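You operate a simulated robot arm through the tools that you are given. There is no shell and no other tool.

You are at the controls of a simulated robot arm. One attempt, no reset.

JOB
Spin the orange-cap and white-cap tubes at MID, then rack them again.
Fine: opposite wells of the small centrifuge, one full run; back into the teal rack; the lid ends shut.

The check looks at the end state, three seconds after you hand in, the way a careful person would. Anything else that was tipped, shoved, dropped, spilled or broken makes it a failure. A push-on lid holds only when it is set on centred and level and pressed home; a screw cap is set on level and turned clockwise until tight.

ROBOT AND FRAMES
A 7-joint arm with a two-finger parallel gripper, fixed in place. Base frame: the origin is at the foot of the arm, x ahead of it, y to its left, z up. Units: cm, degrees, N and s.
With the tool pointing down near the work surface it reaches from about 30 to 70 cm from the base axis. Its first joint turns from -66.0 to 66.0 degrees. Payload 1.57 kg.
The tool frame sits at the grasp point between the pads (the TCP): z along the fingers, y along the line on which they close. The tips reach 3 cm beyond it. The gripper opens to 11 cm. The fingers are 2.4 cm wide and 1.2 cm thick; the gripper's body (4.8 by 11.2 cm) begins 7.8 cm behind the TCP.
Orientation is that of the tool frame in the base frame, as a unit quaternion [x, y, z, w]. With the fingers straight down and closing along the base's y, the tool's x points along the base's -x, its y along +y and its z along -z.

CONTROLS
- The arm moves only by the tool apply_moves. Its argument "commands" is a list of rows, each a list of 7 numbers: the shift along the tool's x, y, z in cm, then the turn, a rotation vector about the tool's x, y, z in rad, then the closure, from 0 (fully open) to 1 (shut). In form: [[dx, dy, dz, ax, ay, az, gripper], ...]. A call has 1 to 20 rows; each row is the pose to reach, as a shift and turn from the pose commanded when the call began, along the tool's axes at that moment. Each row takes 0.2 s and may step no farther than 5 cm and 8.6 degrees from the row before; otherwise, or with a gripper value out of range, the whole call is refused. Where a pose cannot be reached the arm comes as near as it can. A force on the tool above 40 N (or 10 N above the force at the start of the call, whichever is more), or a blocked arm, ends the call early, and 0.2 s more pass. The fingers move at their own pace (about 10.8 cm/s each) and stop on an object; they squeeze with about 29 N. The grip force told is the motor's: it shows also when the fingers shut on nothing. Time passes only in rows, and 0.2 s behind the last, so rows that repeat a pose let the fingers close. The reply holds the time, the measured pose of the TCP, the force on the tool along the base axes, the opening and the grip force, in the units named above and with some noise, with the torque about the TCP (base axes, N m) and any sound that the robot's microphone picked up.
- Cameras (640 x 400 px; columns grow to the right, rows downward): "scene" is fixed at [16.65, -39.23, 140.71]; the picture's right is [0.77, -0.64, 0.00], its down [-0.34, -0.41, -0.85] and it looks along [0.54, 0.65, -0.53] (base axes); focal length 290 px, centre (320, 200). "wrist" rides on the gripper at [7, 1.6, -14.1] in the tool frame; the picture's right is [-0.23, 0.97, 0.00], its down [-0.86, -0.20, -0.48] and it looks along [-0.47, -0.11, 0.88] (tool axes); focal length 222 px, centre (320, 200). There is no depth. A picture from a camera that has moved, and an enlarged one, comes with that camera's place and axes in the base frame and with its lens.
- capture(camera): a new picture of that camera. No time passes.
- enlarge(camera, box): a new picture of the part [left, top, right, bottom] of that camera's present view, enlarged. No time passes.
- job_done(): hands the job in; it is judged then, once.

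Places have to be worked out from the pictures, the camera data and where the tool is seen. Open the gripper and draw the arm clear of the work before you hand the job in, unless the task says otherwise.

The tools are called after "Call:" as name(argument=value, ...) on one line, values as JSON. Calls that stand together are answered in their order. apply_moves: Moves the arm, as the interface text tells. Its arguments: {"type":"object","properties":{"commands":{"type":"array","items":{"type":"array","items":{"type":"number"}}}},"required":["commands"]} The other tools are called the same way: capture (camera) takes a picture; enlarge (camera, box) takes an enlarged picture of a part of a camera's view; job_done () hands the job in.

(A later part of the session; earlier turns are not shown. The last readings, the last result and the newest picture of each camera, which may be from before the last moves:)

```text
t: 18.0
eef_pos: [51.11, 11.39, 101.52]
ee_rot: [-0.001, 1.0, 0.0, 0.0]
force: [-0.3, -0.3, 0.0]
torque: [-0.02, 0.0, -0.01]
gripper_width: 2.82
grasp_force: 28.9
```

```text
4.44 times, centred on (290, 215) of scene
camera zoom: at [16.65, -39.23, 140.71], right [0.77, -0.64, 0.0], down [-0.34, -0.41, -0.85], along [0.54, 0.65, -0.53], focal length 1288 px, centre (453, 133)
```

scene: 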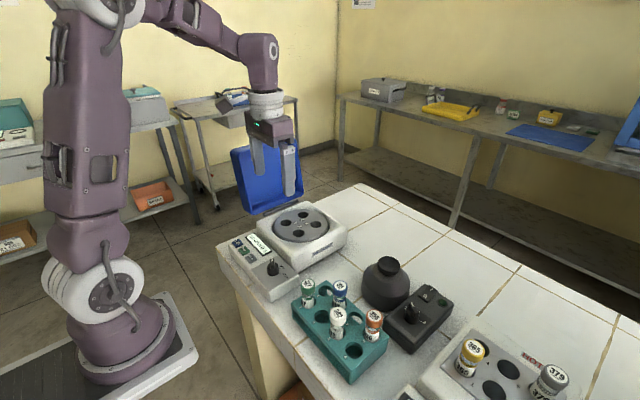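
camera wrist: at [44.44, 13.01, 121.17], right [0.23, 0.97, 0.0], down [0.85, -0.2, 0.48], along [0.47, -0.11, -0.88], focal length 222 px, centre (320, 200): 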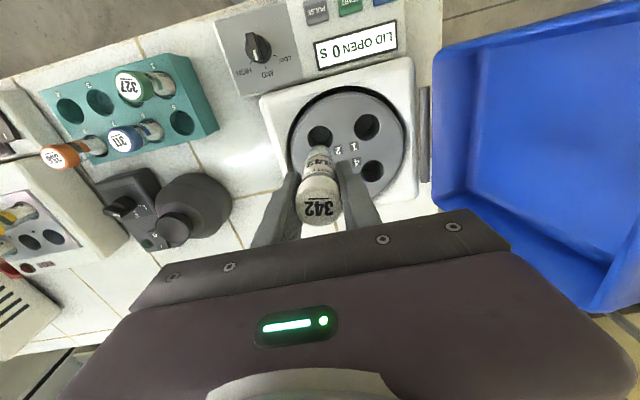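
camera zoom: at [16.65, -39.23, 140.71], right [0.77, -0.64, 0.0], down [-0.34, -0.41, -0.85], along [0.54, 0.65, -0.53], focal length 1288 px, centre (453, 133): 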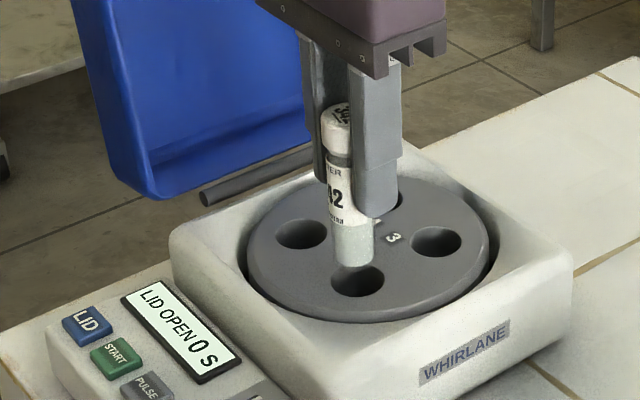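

Comparing scale between views puts the rotor top nearer z≈92.9, so well 2 is at about (50.75, 11.5). I shift 0.35 cm toward the base, lower a little, and look again.

Call:
apply_moves(commands=[[0.35, 0.08, 0, 0, 0, 0, 1], [0.35, 0.08, 0.4, 0, 0, 0, 1]])

Call:
enlarge(camera="wrist", box=[270, 100, 370, 180])

Call:
enlarge(camera="scene", box=[260, 190, 330, 250])

```text
t: 18.6
eef_pos: [50.8, 11.62, 101.14]
ee_rot: [0.0, 1.0, 0.0, 0.0]
force: [0.1, -0.2, -0.3]
torque: [0.0, 0.02, 0.01]
gripper_width: 2.83
grasp_force: 29.2
```

```text
5.00 times, centred on (320, 140) of wrist
camera zoom: at [43.79, 13.18, 115.26], right [0.23, 0.97, 0.0], down [0.86, -0.2, 0.48], along [0.47, -0.11, -0.88], focal length 1111 px, centre (320, 500)
```

zoom: 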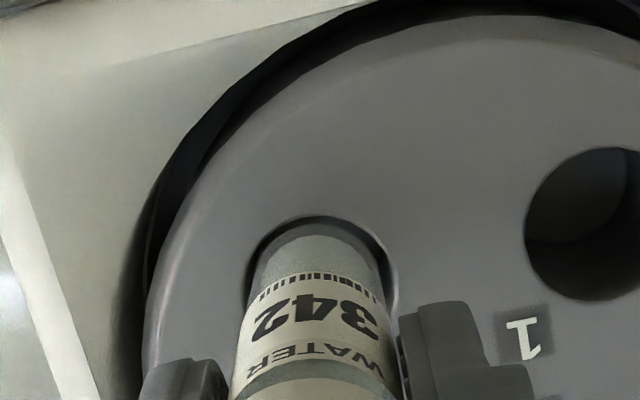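

```text
6.67 times, centred on (295, 220) of scene
camera zoom: at [16.65, -39.23, 140.71], right [0.77, -0.64, 0.0], down [-0.34, -0.41, -0.85], along [0.54, 0.65, -0.53], focal length 1933 px, centre (487, 67)
```

zoom: 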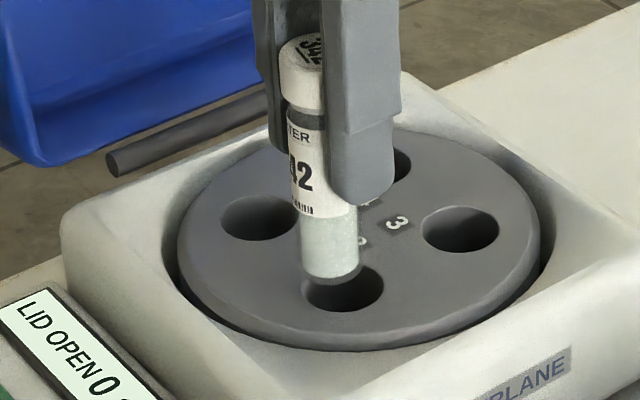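

The wrist view shows the tube nested in the well outline, but the scene view hints at an offset. I zoom in more closely with both cameras to settle it.

Call:
enlarge(camera="wrist", box=[296, 134, 346, 166])

Call:
enlarge(camera="scene", box=[280, 210, 320, 242])

```text
12.50 times, centred on (321, 150) of wrist
camera zoom: at [43.79, 13.18, 115.26], right [0.23, 0.97, 0.0], down [0.86, -0.2, 0.48], along [0.47, -0.11, -0.88], focal length 2776 px, centre (308, 825)
```

zoom: 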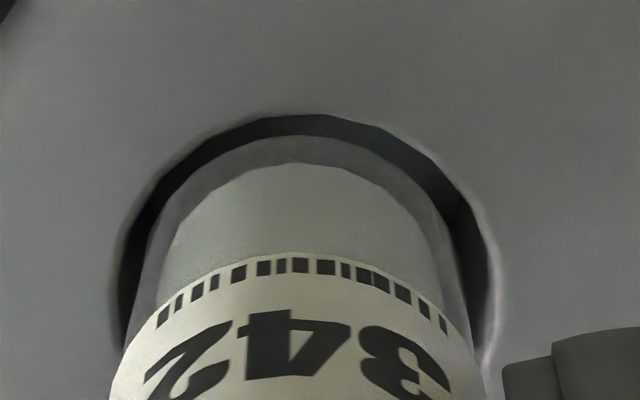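

```text
12.50 times, centred on (300, 226) of scene
camera zoom: at [16.65, -39.23, 140.71], right [0.77, -0.64, 0.0], down [-0.34, -0.41, -0.85], along [0.54, 0.65, -0.53], focal length 3624 px, centre (570, -125)
```

zoom: 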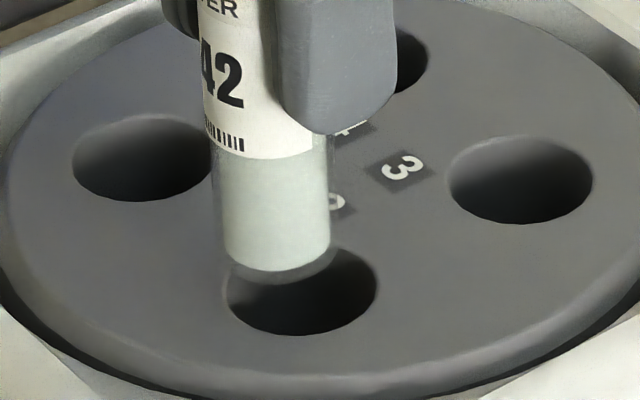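

The views disagree on the gap: the scene puts the well about 1.5 cm below the tube and 0.5 cm further out in x, while the wrist scale suggests it is closer. I lower only 0.4 cm, watching the force, to resolve this.

Call:
apply_moves(commands=[[0, 0, 0.2, 0, 0, 0, 1], [0, 0, 0.4, 0, 0, 0, 1]])

Call:
enlarge(camera="wrist", box=[296, 134, 346, 166])

Call:
enlarge(camera="scene", box=[280, 210, 320, 242])

```text
t: 19.2
eef_pos: [50.68, 11.56, 100.56]
ee_rot: [0.0, 1.0, 0.0, 0.0]
force: [-0.1, -0.1, -0.2]
torque: [-0.01, -0.01, 0.03]
gripper_width: 2.8
grasp_force: 29.3
```

```text
12.50 times, centred on (321, 150) of wrist
camera zoom: at [43.77, 13.15, 114.79], right [0.23, 0.97, 0.0], down [0.85, -0.2, 0.48], along [0.47, -0.11, -0.88], focal length 2776 px, centre (308, 825)
```

zoom: 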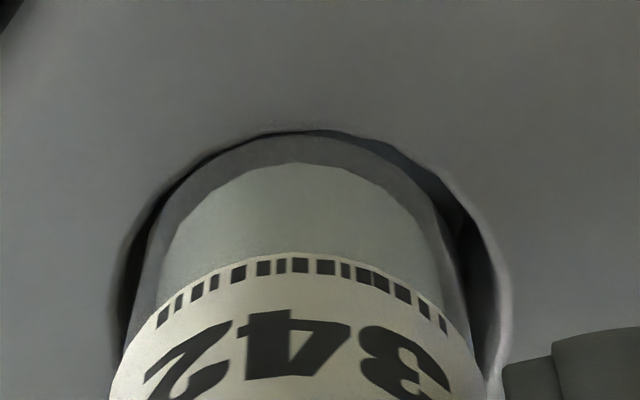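

```text
12.50 times, centred on (300, 226) of scene
camera zoom: at [16.65, -39.23, 140.71], right [0.77, -0.64, 0.0], down [-0.34, -0.41, -0.85], along [0.54, 0.65, -0.53], focal length 3624 px, centre (570, -125)
```

zoom: 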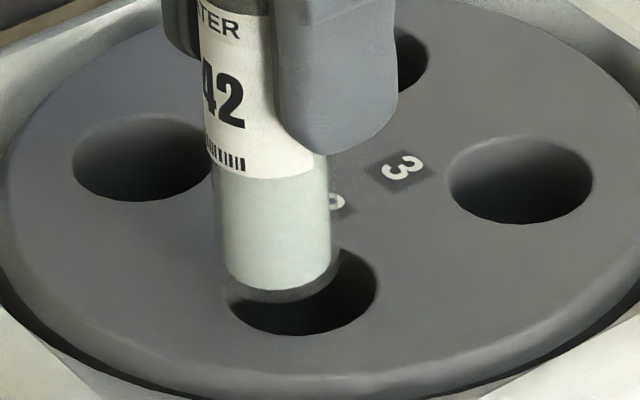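

In both views the tube sits toward the base side of the well, so the well must be further in +x and still about 1 cm below. I shift by (+0.5, -0.08) and look again.

Call:
apply_moves(commands=[[-0.25, -0.04, 0, 0, 0, 0, 1], [-0.5, -0.08, 0, 0, 0, 0, 1], [-0.5, -0.08, 0.4, 0, 0, 0, 1]])

Call:
enlarge(camera="wrist", box=[296, 134, 346, 166])

Call:
enlarge(camera="scene", box=[280, 210, 320, 242])

```text
t: 20.0
eef_pos: [51.15, 11.48, 100.36]
ee_rot: [0.0, 1.0, 0.0, 0.0]
force: [0.1, -0.1, -0.3]
torque: [0.01, 0.0, 0.0]
gripper_width: 2.82
grasp_force: 29.3
```

```text
12.50 times, centred on (321, 150) of wrist
camera zoom: at [44.2, 13.09, 114.39], right [0.23, 0.97, 0.0], down [0.85, -0.2, 0.48], along [0.47, -0.11, -0.88], focal length 2776 px, centre (308, 825)
```

zoom: 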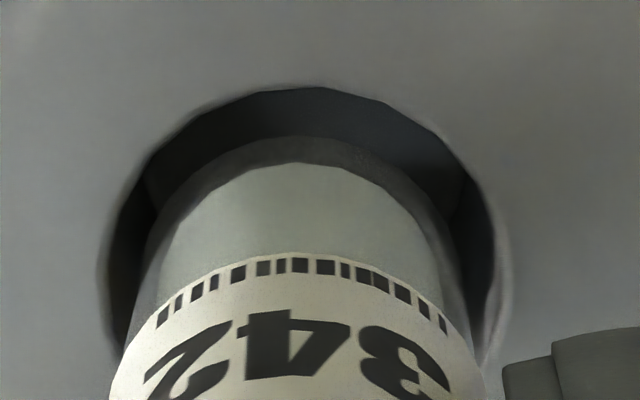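

```text
12.50 times, centred on (300, 226) of scene
camera zoom: at [16.65, -39.23, 140.71], right [0.77, -0.64, 0.0], down [-0.34, -0.41, -0.85], along [0.54, 0.65, -0.53], focal length 3624 px, centre (570, -125)
```

zoom: 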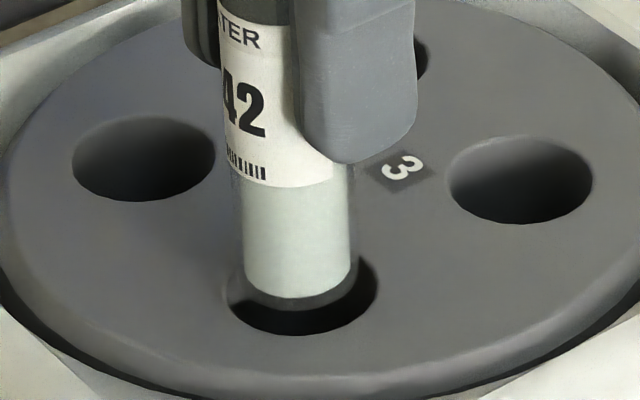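

Both views now agree: the tube is concentric with the well within about 0.1 cm, with roughly 0.4 cm left to the rotor surface. I lower 1 cm and check force and view.

Call:
apply_moves(commands=[[-0.05, -0.03, 0.3, 0, 0, 0, 1], [-0.05, -0.03, 0.6, 0, 0, 0, 1], [-0.05, -0.03, 1.0, 0, 0, 0, 1]])

Call:
enlarge(camera="wrist", box=[296, 134, 346, 166])

Call:
enlarge(camera="scene", box=[280, 210, 320, 242])

```text
t: 20.8
eef_pos: [51.24, 11.48, 99.2]
ee_rot: [0.001, 1.0, 0.0, 0.0]
force: [0.5, 1.0, -0.2]
torque: [0.01, 0.02, 0.04]
gripper_width: 2.83
grasp_force: 29.1
```

```text
12.50 times, centred on (321, 150) of wrist
camera zoom: at [44.26, 13.12, 113.37], right [0.23, 0.97, 0.0], down [0.85, -0.2, 0.48], along [0.47, -0.11, -0.88], focal length 2776 px, centre (308, 825)
```

zoom: 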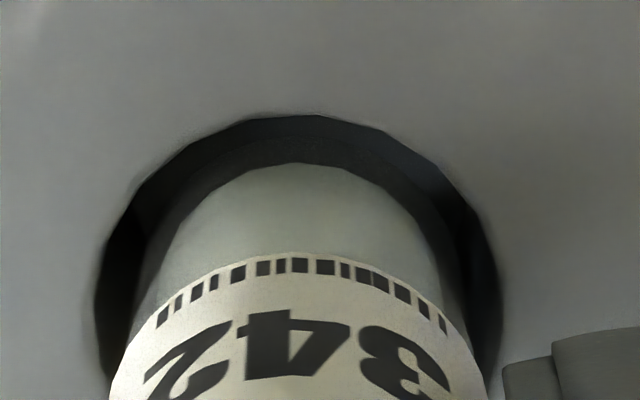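

```text
12.50 times, centred on (300, 226) of scene
camera zoom: at [16.65, -39.23, 140.71], right [0.77, -0.64, 0.0], down [-0.34, -0.41, -0.85], along [0.54, 0.65, -0.53], focal length 3624 px, centre (570, -125)
```

zoom: 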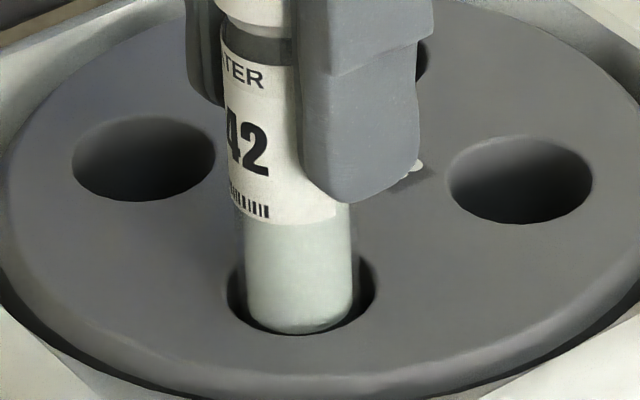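

The tube bottom has entered the well with no force. I lower another 1.5 cm in small steps.

Call:
apply_moves(commands=[[-0.05, -0.03, 0.4, 0, 0, 0, 1], [-0.05, -0.03, 0.8, 0, 0, 0, 1], [-0.05, -0.03, 1.2, 0, 0, 0, 1], [-0.05, -0.03, 1.5, 0, 0, 0, 1]])

Call:
enlarge(camera="wrist", box=[280, 110, 360, 170])

Call:
enlarge(camera="scene", box=[270, 190, 330, 242])

```text
t: 21.8
eef_pos: [51.38, 11.41, 97.8]
ee_rot: [0.0, 1.0, 0.0, 0.0]
force: [0.1, 0.2, -0.3]
torque: [0.0, 0.01, -0.01]
gripper_width: 2.85
grasp_force: 28.7
```

```text
6.67 times, centred on (320, 140) of wrist
camera zoom: at [44.37, 13.06, 111.88], right [0.23, 0.97, 0.0], down [0.86, -0.2, 0.48], along [0.47, -0.11, -0.88], focal length 1481 px, centre (320, 600)
```

zoom: 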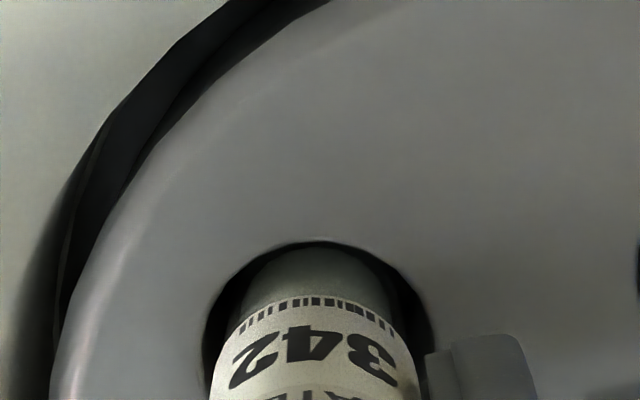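

```text
7.69 times, centred on (300, 216) of scene
camera zoom: at [16.65, -39.23, 140.71], right [0.77, -0.64, 0.0], down [-0.34, -0.41, -0.85], along [0.54, 0.65, -0.53], focal length 2230 px, centre (474, 77)
```

zoom: 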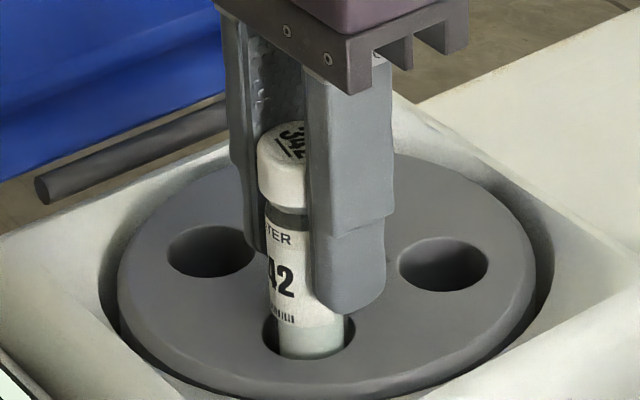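

It is sliding in freely, with the tips still well above the rotor. I lower 1.2 cm more with force checks.

Call:
apply_moves(commands=[[0, 0, 0.3, 0, 0, 0, 1], [0, 0, 0.6, 0, 0, 0, 1], [0, 0, 0.9, 0, 0, 0, 1], [0, 0, 1.2, 0, 0, 0, 1]])

Call:
enlarge(camera="scene", box=[270, 190, 330, 242])

```text
t: 22.8
eef_pos: [51.39, 11.6, 96.59]
ee_rot: [0.0, 1.0, 0.0, 0.0]
force: [-0.4, -0.4, -3.4]
torque: [0.0, 0.03, 0.01]
gripper_width: 2.86
grasp_force: 28.5
```

```text
7.69 times, centred on (300, 216) of scene
camera zoom: at [16.66, -39.23, 140.71], right [0.77, -0.64, 0.0], down [-0.34, -0.41, -0.85], along [0.54, 0.65, -0.53], focal length 2230 px, centre (474, 77)
```

zoom: 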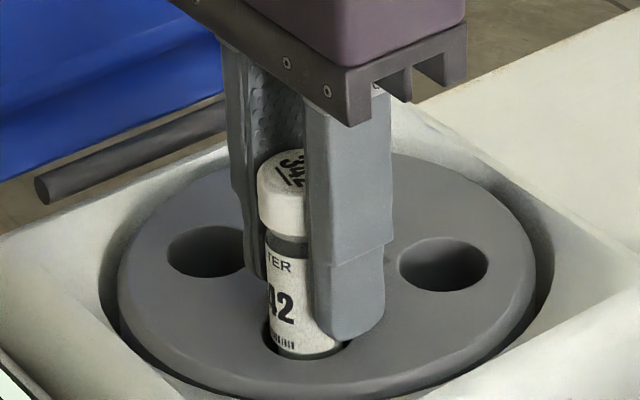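

A slight vertical force of 3.4 N appears, which may be first contact with the well bottom. I continue 0.3 cm to confirm.

Call:
apply_moves(commands=[[0, 0, 0.15, 0, 0, 0, 1], [0, 0, 0.3, 0, 0, 0, 1]])

```text
t: 23.4
eef_pos: [51.28, 11.45, 96.23]
ee_rot: [0.0, 1.0, 0.001, 0.001]
force: [-0.8, -0.4, -3.9]
torque: [-0.03, -0.01, 0.0]
gripper_width: 2.81
grasp_force: 28.6
```

The force is nearly unchanged, so it is probably light friction rather than bottoming. I go another 0.4 cm.

Call:
apply_moves(commands=[[0, 0, 0.2, 0, 0, 0, 1], [0, 0, 0.4, 0, 0, 0, 1]])

Call:
enlarge(camera="scene", box=[270, 190, 330, 242])

Call:
enlarge(camera="wrist", box=[260, 110, 380, 230])

```text
t: 24.0
eef_pos: [51.35, 11.51, 95.89]
ee_rot: [0.0, 1.0, 0.0, -0.001]
force: [0.7, -1.1, -3.6]
torque: [-0.03, 0.0, -0.01]
gripper_width: 2.85
grasp_force: 28.8
```

```text
7.69 times, centred on (300, 216) of scene
camera zoom: at [16.66, -39.23, 140.71], right [0.77, -0.64, 0.0], down [-0.34, -0.41, -0.85], along [0.54, 0.65, -0.53], focal length 2230 px, centre (474, 77)
```

zoom: 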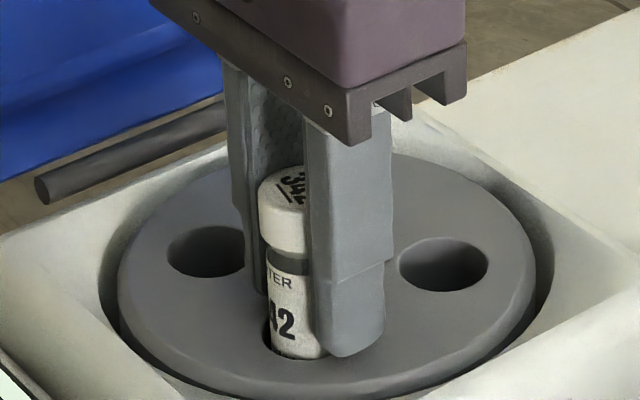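

```text
3.33 times, centred on (320, 170) of wrist
camera zoom: at [44.35, 13.13, 110.03], right [0.23, 0.97, 0.0], down [0.85, -0.2, 0.48], along [0.47, -0.11, -0.88], focal length 740 px, centre (320, 300)
```

zoom: 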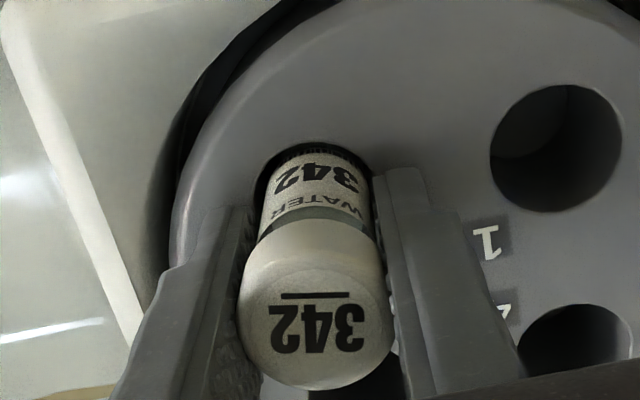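

The tips should still be about 1 cm above the rotor. I lower 0.4 cm more and watch for bottoming.

Call:
apply_moves(commands=[[0, 0, 0.2, 0, 0, 0, 1], [0, 0, 0.4, 0, 0, 0, 1]])

Call:
enlarge(camera="scene", box=[270, 190, 330, 242])

```text
t: 24.6
eef_pos: [51.34, 11.66, 95.49]
ee_rot: [0.0, 1.0, 0.0, -0.001]
force: [-0.1, 1.1, 1.7]
torque: [-0.02, -0.01, -0.03]
gripper_width: 2.86
grasp_force: 29.0
```

```text
7.69 times, centred on (300, 216) of scene
camera zoom: at [16.65, -39.23, 140.71], right [0.77, -0.64, 0.0], down [-0.34, -0.41, -0.85], along [0.54, 0.65, -0.53], focal length 2230 px, centre (474, 77)
```

zoom: 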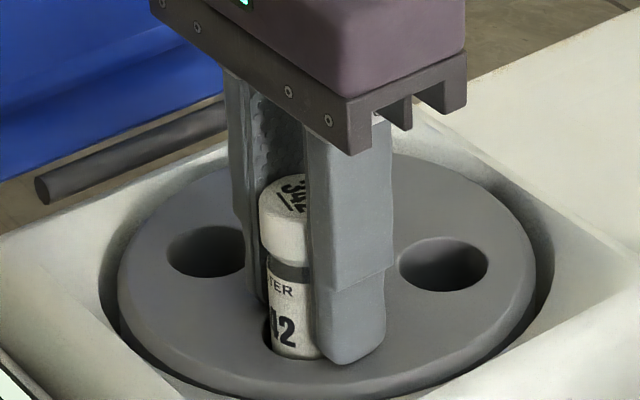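

Still no firm bottoming. I lower another 0.3 cm carefully.

Call:
apply_moves(commands=[[0, 0, 0.15, 0, 0, 0, 1], [0, 0, 0.3, 0, 0, 0, 1]])

Call:
enlarge(camera="scene", box=[270, 190, 330, 242])

Call:
enlarge(camera="wrist", box=[260, 110, 380, 230])

```text
t: 25.2
eef_pos: [51.44, 11.53, 95.58]
ee_rot: [0.0, 1.0, 0.0, 0.001]
force: [-3.4, -0.7, 6.6]
torque: [-0.17, 0.23, -0.01]
gripper_width: 2.82
grasp_force: 28.9
stopped in row 2: the force on the tool passed its limit at 46 N (the readings are from after the stop); the commanded pose is now the measured one
```

```text
7.69 times, centred on (300, 216) of scene
camera zoom: at [16.63, -39.24, 140.71], right [0.77, -0.64, 0.0], down [-0.34, -0.41, -0.85], along [0.54, 0.65, -0.53], focal length 2230 px, centre (474, 77)
```

zoom: 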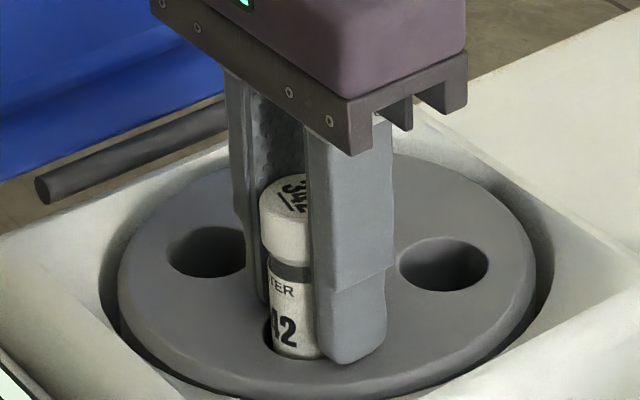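

```text
3.33 times, centred on (320, 170) of wrist
camera zoom: at [44.36, 13.15, 109.63], right [0.23, 0.97, 0.0], down [0.85, -0.2, 0.48], along [0.47, -0.11, -0.88], focal length 740 px, centre (320, 300)
```

zoom: 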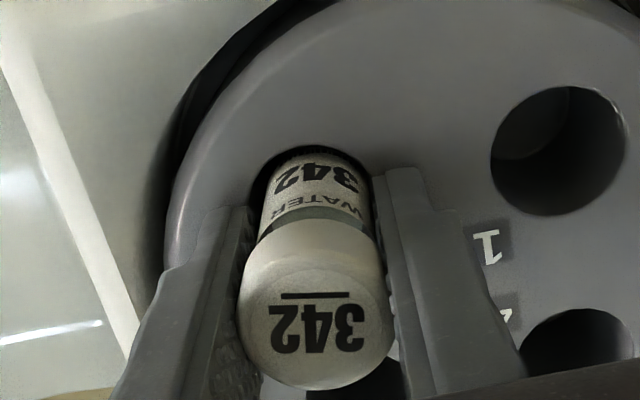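

There is firm contact at TCP z≈95.5, so the tube is essentially seated. I ease up 0.1 cm, open the fingers modestly and rise to inspect.

Call:
apply_moves(commands=[[0, 0, -0.1, 0, 0, 0, 1], [0, 0, -0.1, 0, 0, 0, 0.65], [0, 0, -0.1, 0, 0, 0, 0.58], [0, 0, -0.1, 0, 0, 0, 0.58]])

Call:
enlarge(camera="scene", box=[270, 190, 330, 242])

Call:
enlarge(camera="wrist", box=[260, 110, 380, 230])

```text
t: 26.2
eef_pos: [51.54, 11.62, 95.58]
ee_rot: [0.0, 1.0, 0.001, 0.001]
force: [0.3, -0.3, -0.8]
torque: [-0.03, 0.02, 0.02]
gripper_width: 4.62
grasp_force: 0.1
```

```text
7.69 times, centred on (300, 216) of scene
camera zoom: at [16.65, -39.23, 140.71], right [0.77, -0.64, 0.0], down [-0.34, -0.41, -0.85], along [0.54, 0.65, -0.53], focal length 2230 px, centre (474, 77)
```

zoom: 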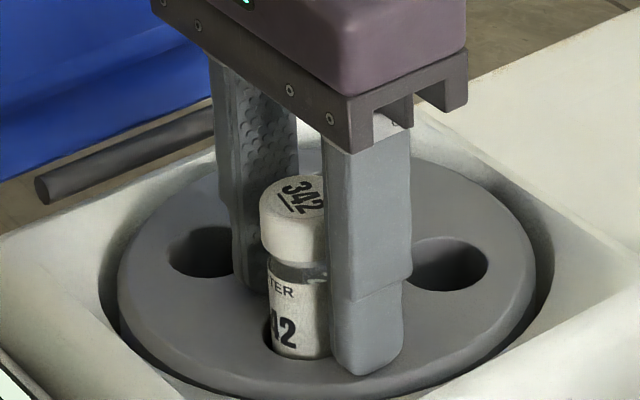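

```text
3.33 times, centred on (320, 170) of wrist
camera zoom: at [44.41, 13.17, 109.67], right [0.23, 0.97, 0.0], down [0.85, -0.2, 0.48], along [0.47, -0.11, -0.88], focal length 740 px, centre (320, 300)
```

zoom: 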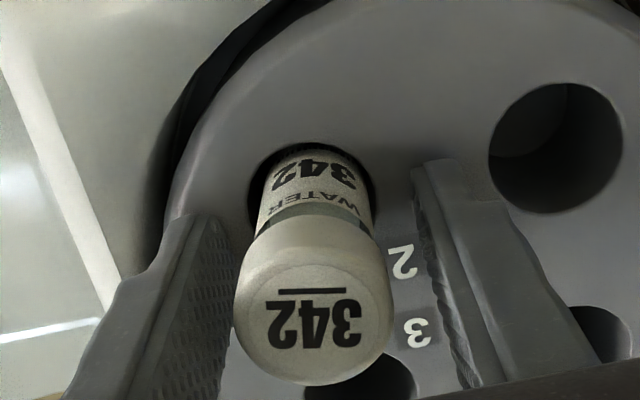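

The tube stayed put on release, so it is seated in well 2. I rise straight up and travel to above the orange tube at about (45.6, -19.7).

Call:
apply_moves(commands=[[0, 0, -2, 0, 0, 0, 0.58], [0, 0, -5, 0, 0, 0, 0.5], [0, 0, -9.5, 0, 0, 0, 0.46], [0.8, -4.5, -9.5, 0, 0, 0, 0.46], [1.7, -9, -9.5, 0, 0, 0, 0.46], [2.5, -13.5, -9.5, 0, 0, 0, 0.46], [3.4, -18, -9.5, 0, 0, 0, 0.46], [4.2, -22.5, -9.5, 0, 0, 0, 0.46], [5.1, -27, -9, 0, 0, 0, 0.46], [5.9, -31.3, -7.5, 0, 0, 0, 0.46]])

Call:
capture(camera="wrist")

Call:
enlarge(camera="wrist", box=[260, 100, 400, 220])

Call:
enlarge(camera="scene", box=[230, 180, 390, 360])

```text
t: 28.4
eef_pos: [45.66, -19.62, 103.03]
ee_rot: [-0.001, 1.0, 0.002, 0.001]
force: [-0.8, 0.1, -0.1]
torque: [0.01, 0.02, -0.01]
gripper_width: 5.9
grasp_force: 0.0
```

```text
taken
camera wrist: at [38.51, -17.97, 117.18], right [0.22, 0.97, 0.0], down [0.85, -0.2, 0.48], along [0.47, -0.11, -0.88], focal length 222 px, centre (320, 200)
```

wrist: 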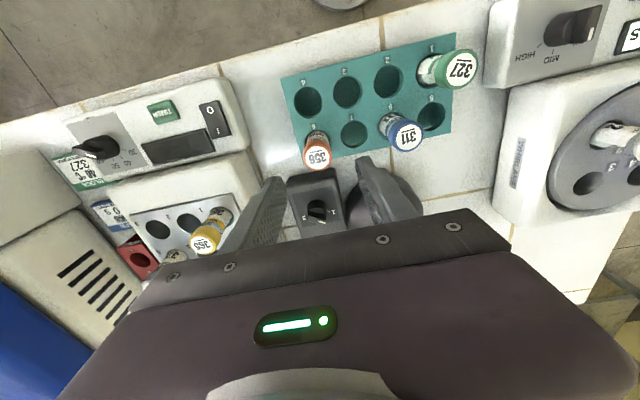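

```text
3.33 times, centred on (330, 160) of wrist
camera zoom: at [38.51, -17.97, 117.18], right [0.22, 0.97, 0.0], down [0.85, -0.2, 0.48], along [0.47, -0.11, -0.88], focal length 740 px, centre (287, 333)
```

zoom: 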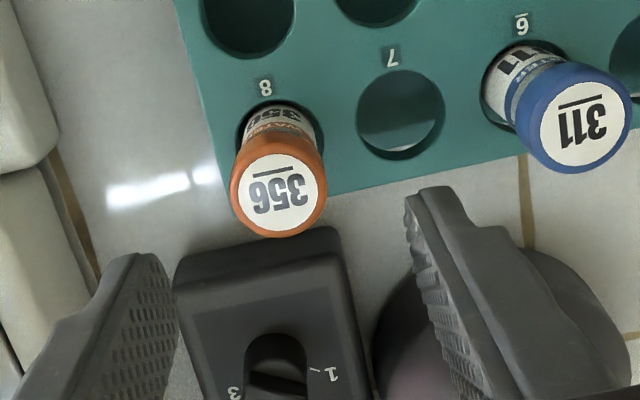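

```text
2.22 times, centred on (310, 270) of scene
camera zoom: at [16.65, -39.23, 140.71], right [0.77, -0.64, 0.0], down [-0.34, -0.41, -0.85], along [0.54, 0.65, -0.53], focal length 644 px, centre (342, 44)
```

zoom: 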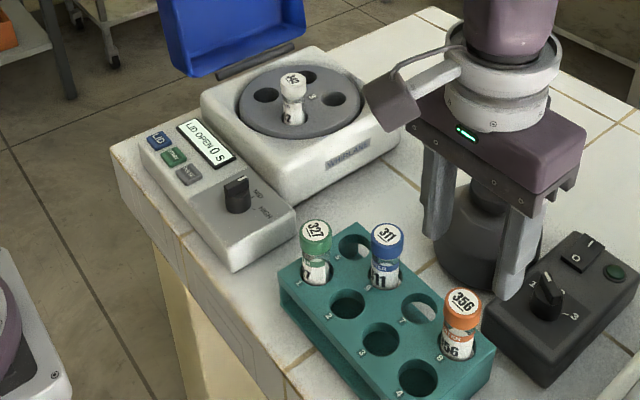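

The orange cap is under the tool, offset about -0.13 in y, and the fingers have clearance. I descend to the same grip height (z≈93.05).

Call:
apply_moves(commands=[[0, -0.12, 2.5, 0, 0, 0, 0.46], [0, -0.12, 5, 0, 0, 0, 0.46], [0, -0.12, 7.5, 0, 0, 0, 0.46], [0, -0.12, 9.2, 0, 0, 0, 0.46], [0, -0.12, 9.97, 0, 0, 0, 0.46], [0, -0.12, 9.97, 0, 0, 0, 0.6]])

Call:
capture(camera="wrist")

Call:
enlarge(camera="scene", box=[280, 240, 440, 380])

```text
t: 29.8
eef_pos: [45.68, -19.72, 92.98]
ee_rot: [-0.001, 1.0, 0.001, 0.002]
force: [-2.0, -2.6, 2.2]
torque: [-0.14, 0.07, 0.0]
gripper_width: 4.52
grasp_force: 0.8
```

```text
taken
camera wrist: at [38.61, -18.15, 107.13], right [0.23, 0.97, 0.0], down [0.85, -0.2, 0.48], along [0.47, -0.11, -0.88], focal length 222 px, centre (320, 200)
```

wrist: 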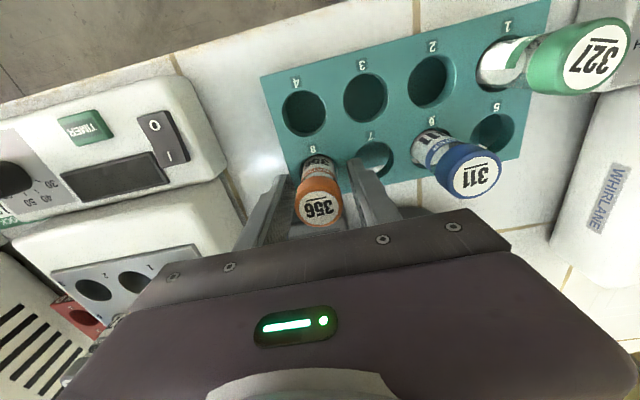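

```text
2.86 times, centred on (360, 310) of scene
camera zoom: at [16.64, -39.23, 140.71], right [0.77, -0.64, 0.0], down [-0.34, -0.41, -0.85], along [0.54, 0.65, -0.53], focal length 828 px, centre (206, -114)
```

zoom: 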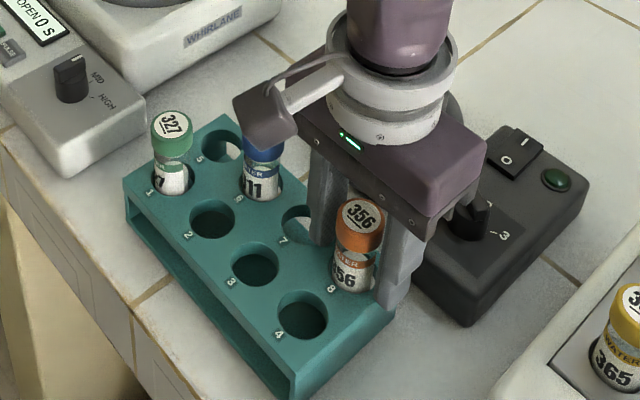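

A light contact of about 3 N suggests the fingertips are just touching the rack plate. I raise 0.25 cm before closing.

Call:
apply_moves(commands=[[0, 0, -0.15, 0, 0, 0, 0.6], [0, 0, -0.25, 0, 0, 0, 0.6]])

Call:
enlarge(camera="wrist", box=[240, 120, 400, 240])

Call:
enlarge(camera="scene", box=[340, 290, 400, 350])

```text
t: 30.4
eef_pos: [45.68, -19.82, 93.36]
ee_rot: [-0.001, 1.0, 0.001, 0.002]
force: [0.3, 0.2, 0.1]
torque: [0.0, 0.02, -0.01]
gripper_width: 4.42
grasp_force: 0.0
```

```text
3.33 times, centred on (320, 180) of wrist
camera zoom: at [38.58, -18.21, 107.44], right [0.23, 0.97, 0.0], down [0.85, -0.2, 0.48], along [0.47, -0.11, -0.88], focal length 740 px, centre (320, 267)
```

zoom: 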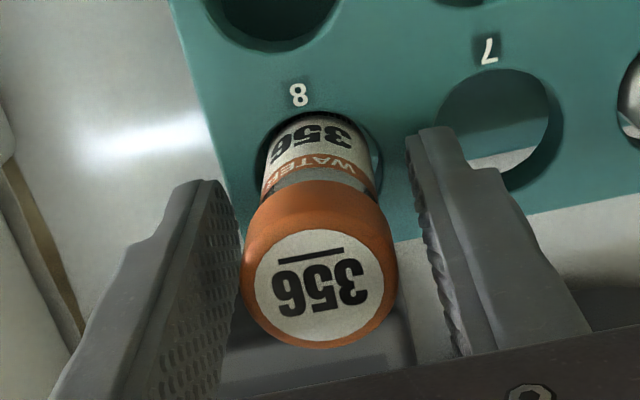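

```text
6.67 times, centred on (370, 320) of scene
camera zoom: at [16.65, -39.23, 140.71], right [0.77, -0.64, 0.0], down [-0.34, -0.41, -0.85], along [0.54, 0.65, -0.53], focal length 1933 px, centre (-13, -600)
```

zoom: 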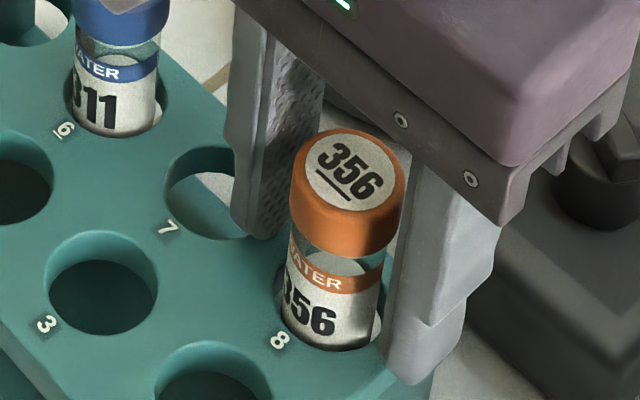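

Contact cleared and the cap is centred. I close on it and then lift straight up.

Call:
apply_moves(commands=[[0, 0, 0, 0, 0, 0, 0.8], [0, 0, 0, 0, 0, 0, 1], [0, 0, 0, 0, 0, 0, 1], [0, 0, 0, 0, 0, 0, 1]])

```text
t: 31.4
eef_pos: [45.59, -19.81, 93.37]
ee_rot: [-0.001, 1.0, 0.001, 0.002]
force: [0.0, 0.7, 2.0]
torque: [0.04, -0.02, 0.01]
gripper_width: 2.85
grasp_force: 28.4
```

Gripped at 2.85 cm wide, seated TCP (45.63, -19.81, 93.37). I lift 14 cm.

Call:
apply_moves(commands=[[0, 0, -1, 0, 0, 0, 1], [0, 0, -2.5, 0, 0, 0, 1], [0, 0, -4.5, 0, 0, 0, 1], [0, 0, -7, 0, 0, 0, 1], [0, 0, -9.5, 0, 0, 0, 1], [0, 0, -12, 0, 0, 0, 1], [0, 0, -14, 0, 0, 0, 1]])

Call:
capture(camera="scene")

```text
t: 33.0
eef_pos: [45.52, -19.94, 107.26]
ee_rot: [-0.001, 1.0, 0.001, 0.002]
force: [1.2, 0.1, -0.7]
torque: [0.03, -0.02, -0.05]
gripper_width: 2.85
grasp_force: 29.1
```

```text
taken
```

scene: 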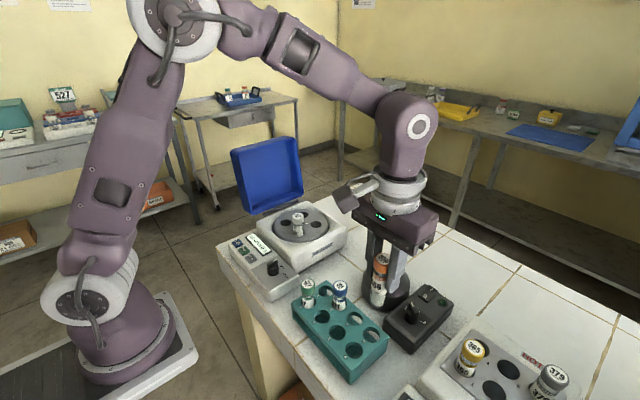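

Orange is held cleanly. I carry it high over to well 4, diagonally opposite well 2, at about (57.5, 17.6).

Call:
apply_moves(commands=[[-0.5, 1.5, -1, 0, 0, 0, 1], [-2, 6, -1, 0, 0, 0, 1], [-3.4, 10.5, -1, 0, 0, 0, 1], [-4.8, 15, -1, 0, 0, 0, 1], [-6.2, 19.5, -1, 0, 0, 0, 1], [-7.6, 24, -1, 0, 0, 0, 1], [-9, 28.5, -1, 0, 0, 0, 1], [-10.5, 33, -1, 0, 0, 0, 1], [-12, 37.5, 0, 0, 0, 0, 1]])

Call:
capture(camera="wrist")

Call:
enlarge(camera="wrist", box=[240, 80, 400, 210])

Call:
enlarge(camera="scene", box=[240, 170, 350, 260])

```text
t: 35.0
eef_pos: [57.18, 17.62, 107.36]
ee_rot: [-0.001, 1.0, 0.0, 0.001]
force: [0.3, -0.2, -0.6]
torque: [-0.02, 0.02, -0.01]
gripper_width: 2.85
grasp_force: 28.9
```

```text
taken
camera wrist: at [50.26, 19.24, 121.5], right [0.23, 0.97, 0.0], down [0.85, -0.2, 0.48], along [0.47, -0.11, -0.88], focal length 222 px, centre (320, 200)
```

wrist: 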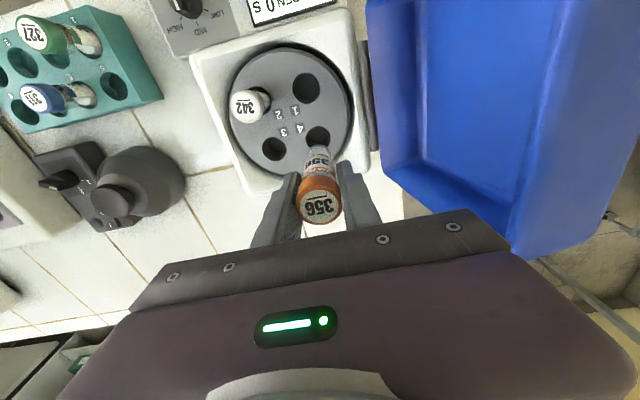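

```text
3.08 times, centred on (320, 145) of wrist
camera zoom: at [50.26, 19.24, 121.5], right [0.23, 0.97, 0.0], down [0.85, -0.2, 0.48], along [0.47, -0.11, -0.88], focal length 684 px, centre (320, 369)
```

zoom: 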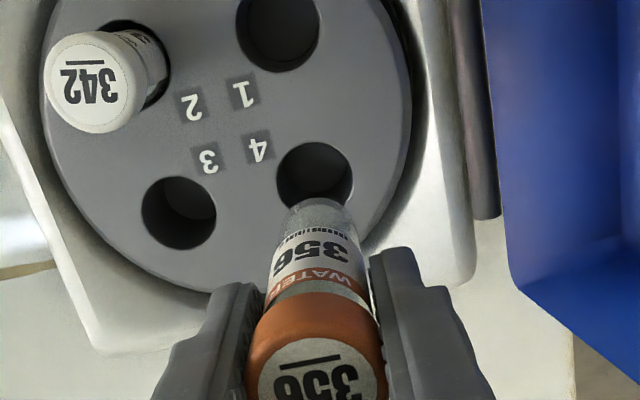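

```text
4.44 times, centred on (295, 215) of scene
camera zoom: at [16.65, -39.23, 140.71], right [0.77, -0.64, 0.0], down [-0.34, -0.41, -0.85], along [0.54, 0.65, -0.53], focal length 1288 px, centre (431, 133)
```

zoom: 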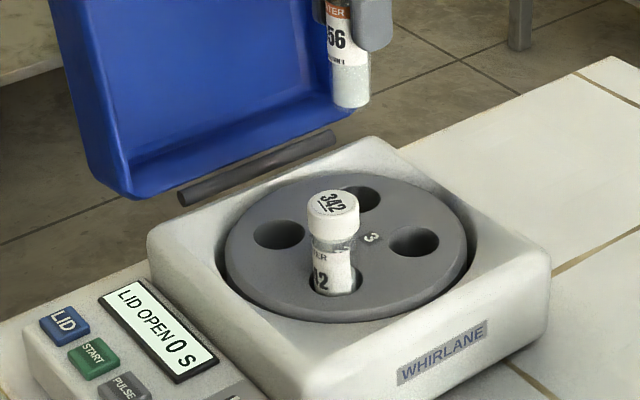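

Well 4 should be at about (57.35, 17.6) using the offsets learned from well 2. I align and lower to about 0.8 cm above the rotor for a close comparison.

Call:
apply_moves(commands=[[-0.1, 0, 2, 0, 0, 0, 1], [-0.2, 0, 4, 0, 0, 0, 1], [-0.2, 0, 6.2, 0, 0, 0, 1]])

Call:
enlarge(camera="wrist", box=[296, 134, 346, 166])

Call:
enlarge(camera="scene", box=[290, 190, 330, 222])

```text
t: 35.8
eef_pos: [57.55, 17.72, 101.13]
ee_rot: [0.0, 1.0, 0.001, 0.002]
force: [0.1, -0.1, -0.3]
torque: [0.01, -0.01, -0.01]
gripper_width: 2.86
grasp_force: 28.8
```

```text
12.50 times, centred on (321, 150) of wrist
camera zoom: at [50.59, 19.24, 115.24], right [0.23, 0.97, 0.0], down [0.85, -0.2, 0.48], along [0.47, -0.11, -0.88], focal length 2776 px, centre (308, 825)
```

zoom: 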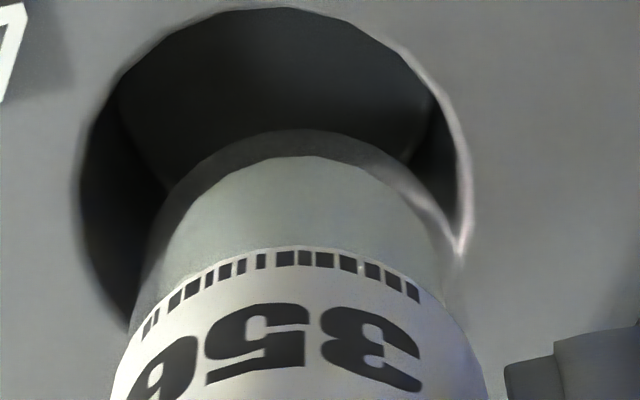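

```text
12.50 times, centred on (310, 206) of scene
camera zoom: at [16.65, -39.23, 140.71], right [0.77, -0.64, 0.0], down [-0.34, -0.41, -0.85], along [0.54, 0.65, -0.53], focal length 3624 px, centre (445, 125)
```

zoom: 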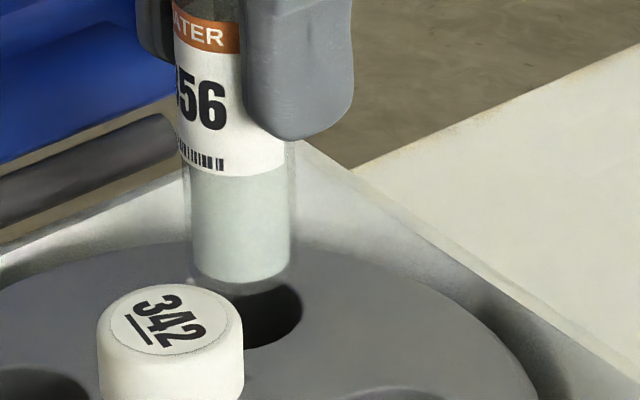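

The tube is slightly too far out. Combining both views, the well is about (-0.43, -0.12) from it, with a gap near 1.1 cm. I shift, lower 0.5 and re-check.

Call:
apply_moves(commands=[[0.22, -0.06, 0, 0, 0, 0, 1], [0.43, -0.12, 0, 0, 0, 0, 1], [0.43, -0.12, 0.5, 0, 0, 0, 1]])

Call:
enlarge(camera="wrist", box=[296, 134, 346, 166])

Call:
enlarge(camera="scene", box=[290, 190, 330, 222])

```text
t: 36.6
eef_pos: [57.31, 17.55, 100.53]
ee_rot: [-0.001, 1.0, 0.001, 0.002]
force: [-0.9, -0.7, 0.6]
torque: [0.0, 0.01, -0.02]
gripper_width: 2.87
grasp_force: 29.0
```

```text
12.50 times, centred on (321, 150) of wrist
camera zoom: at [50.26, 19.1, 114.79], right [0.23, 0.97, 0.0], down [0.85, -0.2, 0.48], along [0.47, -0.11, -0.88], focal length 2776 px, centre (308, 825)
```

zoom: 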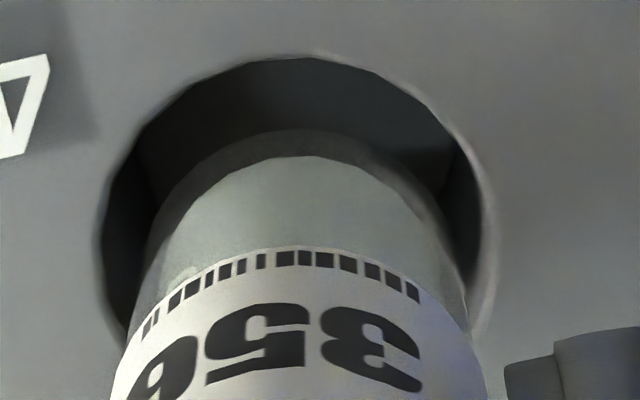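

```text
12.50 times, centred on (310, 206) of scene
camera zoom: at [16.65, -39.23, 140.71], right [0.77, -0.64, 0.0], down [-0.34, -0.41, -0.85], along [0.54, 0.65, -0.53], focal length 3624 px, centre (445, 125)
```

zoom: 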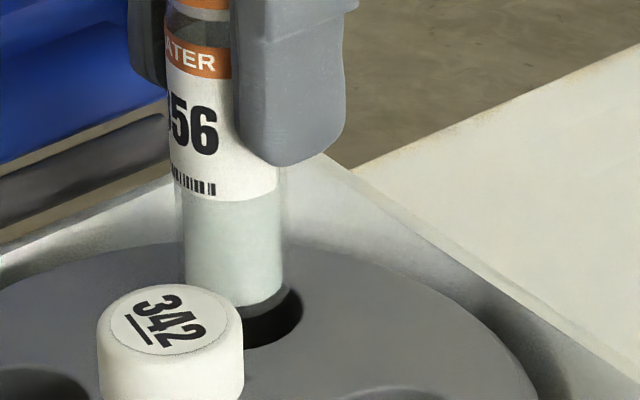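

Well and tube are concentric within about 0.1 cm in both views. I lower 1.0 cm into the well and check.

Call:
apply_moves(commands=[[0.08, -0.02, 0.3, 0, 0, 0, 1], [0.08, -0.02, 0.7, 0, 0, 0, 1], [0.08, -0.02, 1.1, 0, 0, 0, 1]])

Call:
enlarge(camera="wrist", box=[296, 134, 346, 166])

Call:
enlarge(camera="scene", box=[290, 190, 330, 222])

```text
t: 37.4
eef_pos: [57.07, 17.55, 99.62]
ee_rot: [-0.002, 1.0, 0.001, 0.001]
force: [-0.4, -0.5, -0.4]
torque: [-0.03, 0.03, 0.0]
gripper_width: 2.87
grasp_force: 28.7
```

```text
12.50 times, centred on (321, 150) of wrist
camera zoom: at [50.18, 19.09, 113.73], right [0.23, 0.97, 0.0], down [0.85, -0.2, 0.48], along [0.47, -0.11, -0.88], focal length 2776 px, centre (308, 825)
```

zoom: 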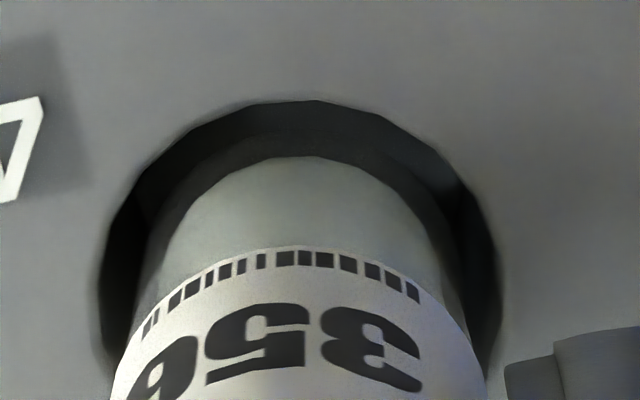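

```text
12.50 times, centred on (310, 206) of scene
camera zoom: at [16.65, -39.23, 140.71], right [0.77, -0.64, 0.0], down [-0.34, -0.41, -0.85], along [0.54, 0.65, -0.53], focal length 3624 px, centre (445, 125)
```

zoom: 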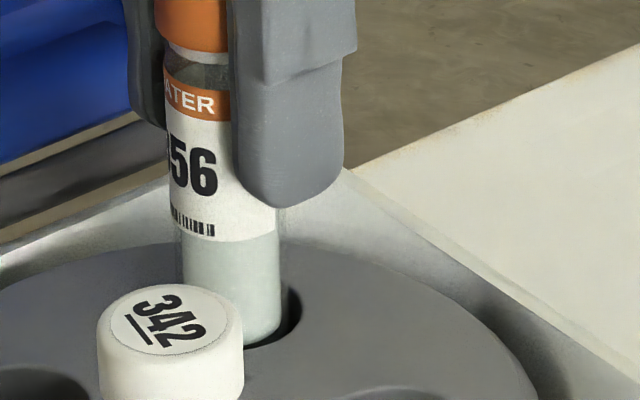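

The tube is inside the well with no force. I lower 3.2 cm in small steps toward the expected seat at TCP z≈95.85.

Call:
apply_moves(commands=[[0, 0, 0.4, 0, 0, 0, 1], [0, 0, 0.8, 0, 0, 0, 1], [0, 0, 1.2, 0, 0, 0, 1], [0, 0, 1.6, 0, 0, 0, 1], [0, 0, 2.0, 0, 0, 0, 1], [0, 0, 2.4, 0, 0, 0, 1], [0, 0, 2.8, 0, 0, 0, 1], [0, 0, 3.2, 0, 0, 0, 1]])

Call:
enlarge(camera="scene", box=[270, 180, 340, 242])

Call:
enlarge(camera="wrist", box=[260, 100, 380, 220])

```text
t: 39.2
eef_pos: [57.17, 17.39, 96.3]
ee_rot: [0.0, 1.0, 0.001, 0.001]
force: [0.3, 0.5, -3.9]
torque: [0.01, -0.01, 0.03]
gripper_width: 2.85
grasp_force: 29.2
```

```text
6.45 times, centred on (305, 211) of scene
camera zoom: at [16.66, -39.23, 140.71], right [0.77, -0.64, 0.0], down [-0.34, -0.41, -0.85], along [0.54, 0.65, -0.53], focal length 1870 px, centre (417, 129)
```

zoom: 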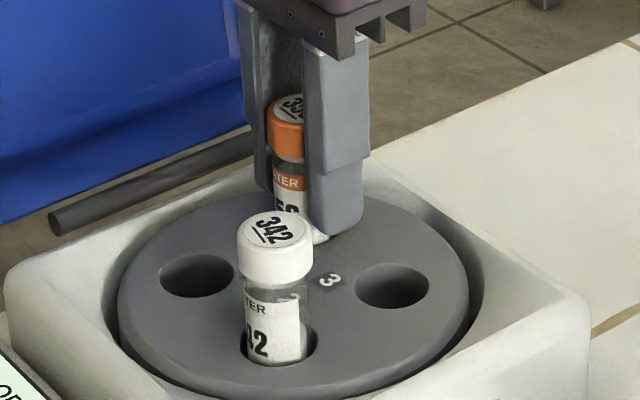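

```text
3.33 times, centred on (320, 160) of wrist
camera zoom: at [50.06, 19.09, 110.47], right [0.23, 0.97, 0.0], down [0.85, -0.2, 0.48], along [0.47, -0.11, -0.88], focal length 740 px, centre (320, 333)
```

zoom: 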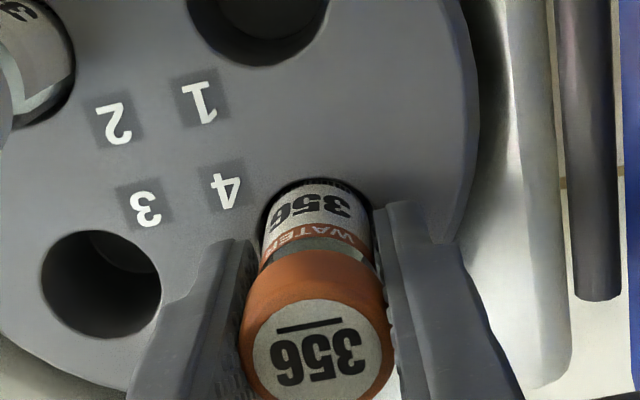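

Same light sliding force as before. I lower another 0.45 cm in 0.1 cm steps to seat it.

Call:
apply_moves(commands=[[0, 0, 0.15, 0, 0, 0, 1], [0, 0, 0.25, 0, 0, 0, 1], [0, 0, 0.35, 0, 0, 0, 1], [0, 0, 0.45, 0, 0, 0, 1]])

```text
t: 40.2
eef_pos: [57.33, 17.51, 96.03]
ee_rot: [0.0, 1.0, 0.001, 0.002]
force: [0.4, 0.1, -2.5]
torque: [0.02, -0.04, -0.01]
gripper_width: 2.85
grasp_force: 29.3
```

Call:
apply_moves(commands=[[0, 0, 0.1, 0, 0, 0, 1], [0, 0, 0.2, 0, 0, 0, 1]])

```text
t: 40.8
eef_pos: [57.31, 17.57, 95.72]
ee_rot: [-0.001, 1.0, 0.0, 0.001]
force: [-0.3, -0.5, -1.4]
torque: [0.01, 0.0, 0.0]
gripper_width: 2.84
grasp_force: 28.8
```

The force trend matches the white tube just before seating. I take one more 0.1 cm step, then open the fingers.

Call:
apply_moves(commands=[[0, 0, 0.1, 0, 0, 0, 1], [0, 0, 0.1, 0, 0, 0, 0.8], [0, 0, 0.1, 0, 0, 0, 0.62], [0, 0, 0.1, 0, 0, 0, 0.6]])

Call:
enlarge(camera="scene", box=[270, 180, 340, 242])

Call:
enlarge(camera="wrist", box=[260, 100, 380, 220])

```text
t: 41.8
eef_pos: [57.22, 17.49, 95.73]
ee_rot: [0.0, 1.0, 0.001, 0.002]
force: [0.0, 0.4, 1.0]
torque: [0.02, 0.01, 0.01]
gripper_width: 4.38
grasp_force: 0.0
```

```text
6.45 times, centred on (305, 211) of scene
camera zoom: at [16.65, -39.23, 140.71], right [0.77, -0.64, 0.0], down [-0.34, -0.41, -0.85], along [0.54, 0.65, -0.53], focal length 1870 px, centre (417, 129)
```

zoom: 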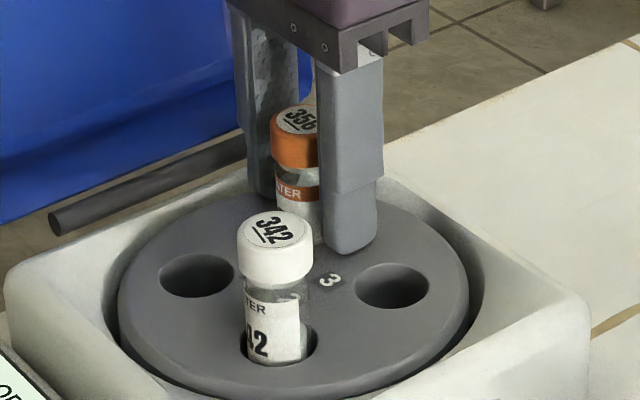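

```text
3.33 times, centred on (320, 160) of wrist
camera zoom: at [50.18, 19.08, 109.82], right [0.23, 0.97, 0.0], down [0.85, -0.2, 0.48], along [0.47, -0.11, -0.88], focal length 740 px, centre (320, 333)
```

zoom: 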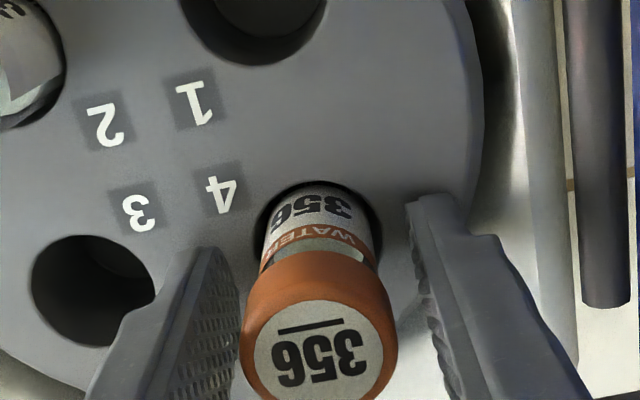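

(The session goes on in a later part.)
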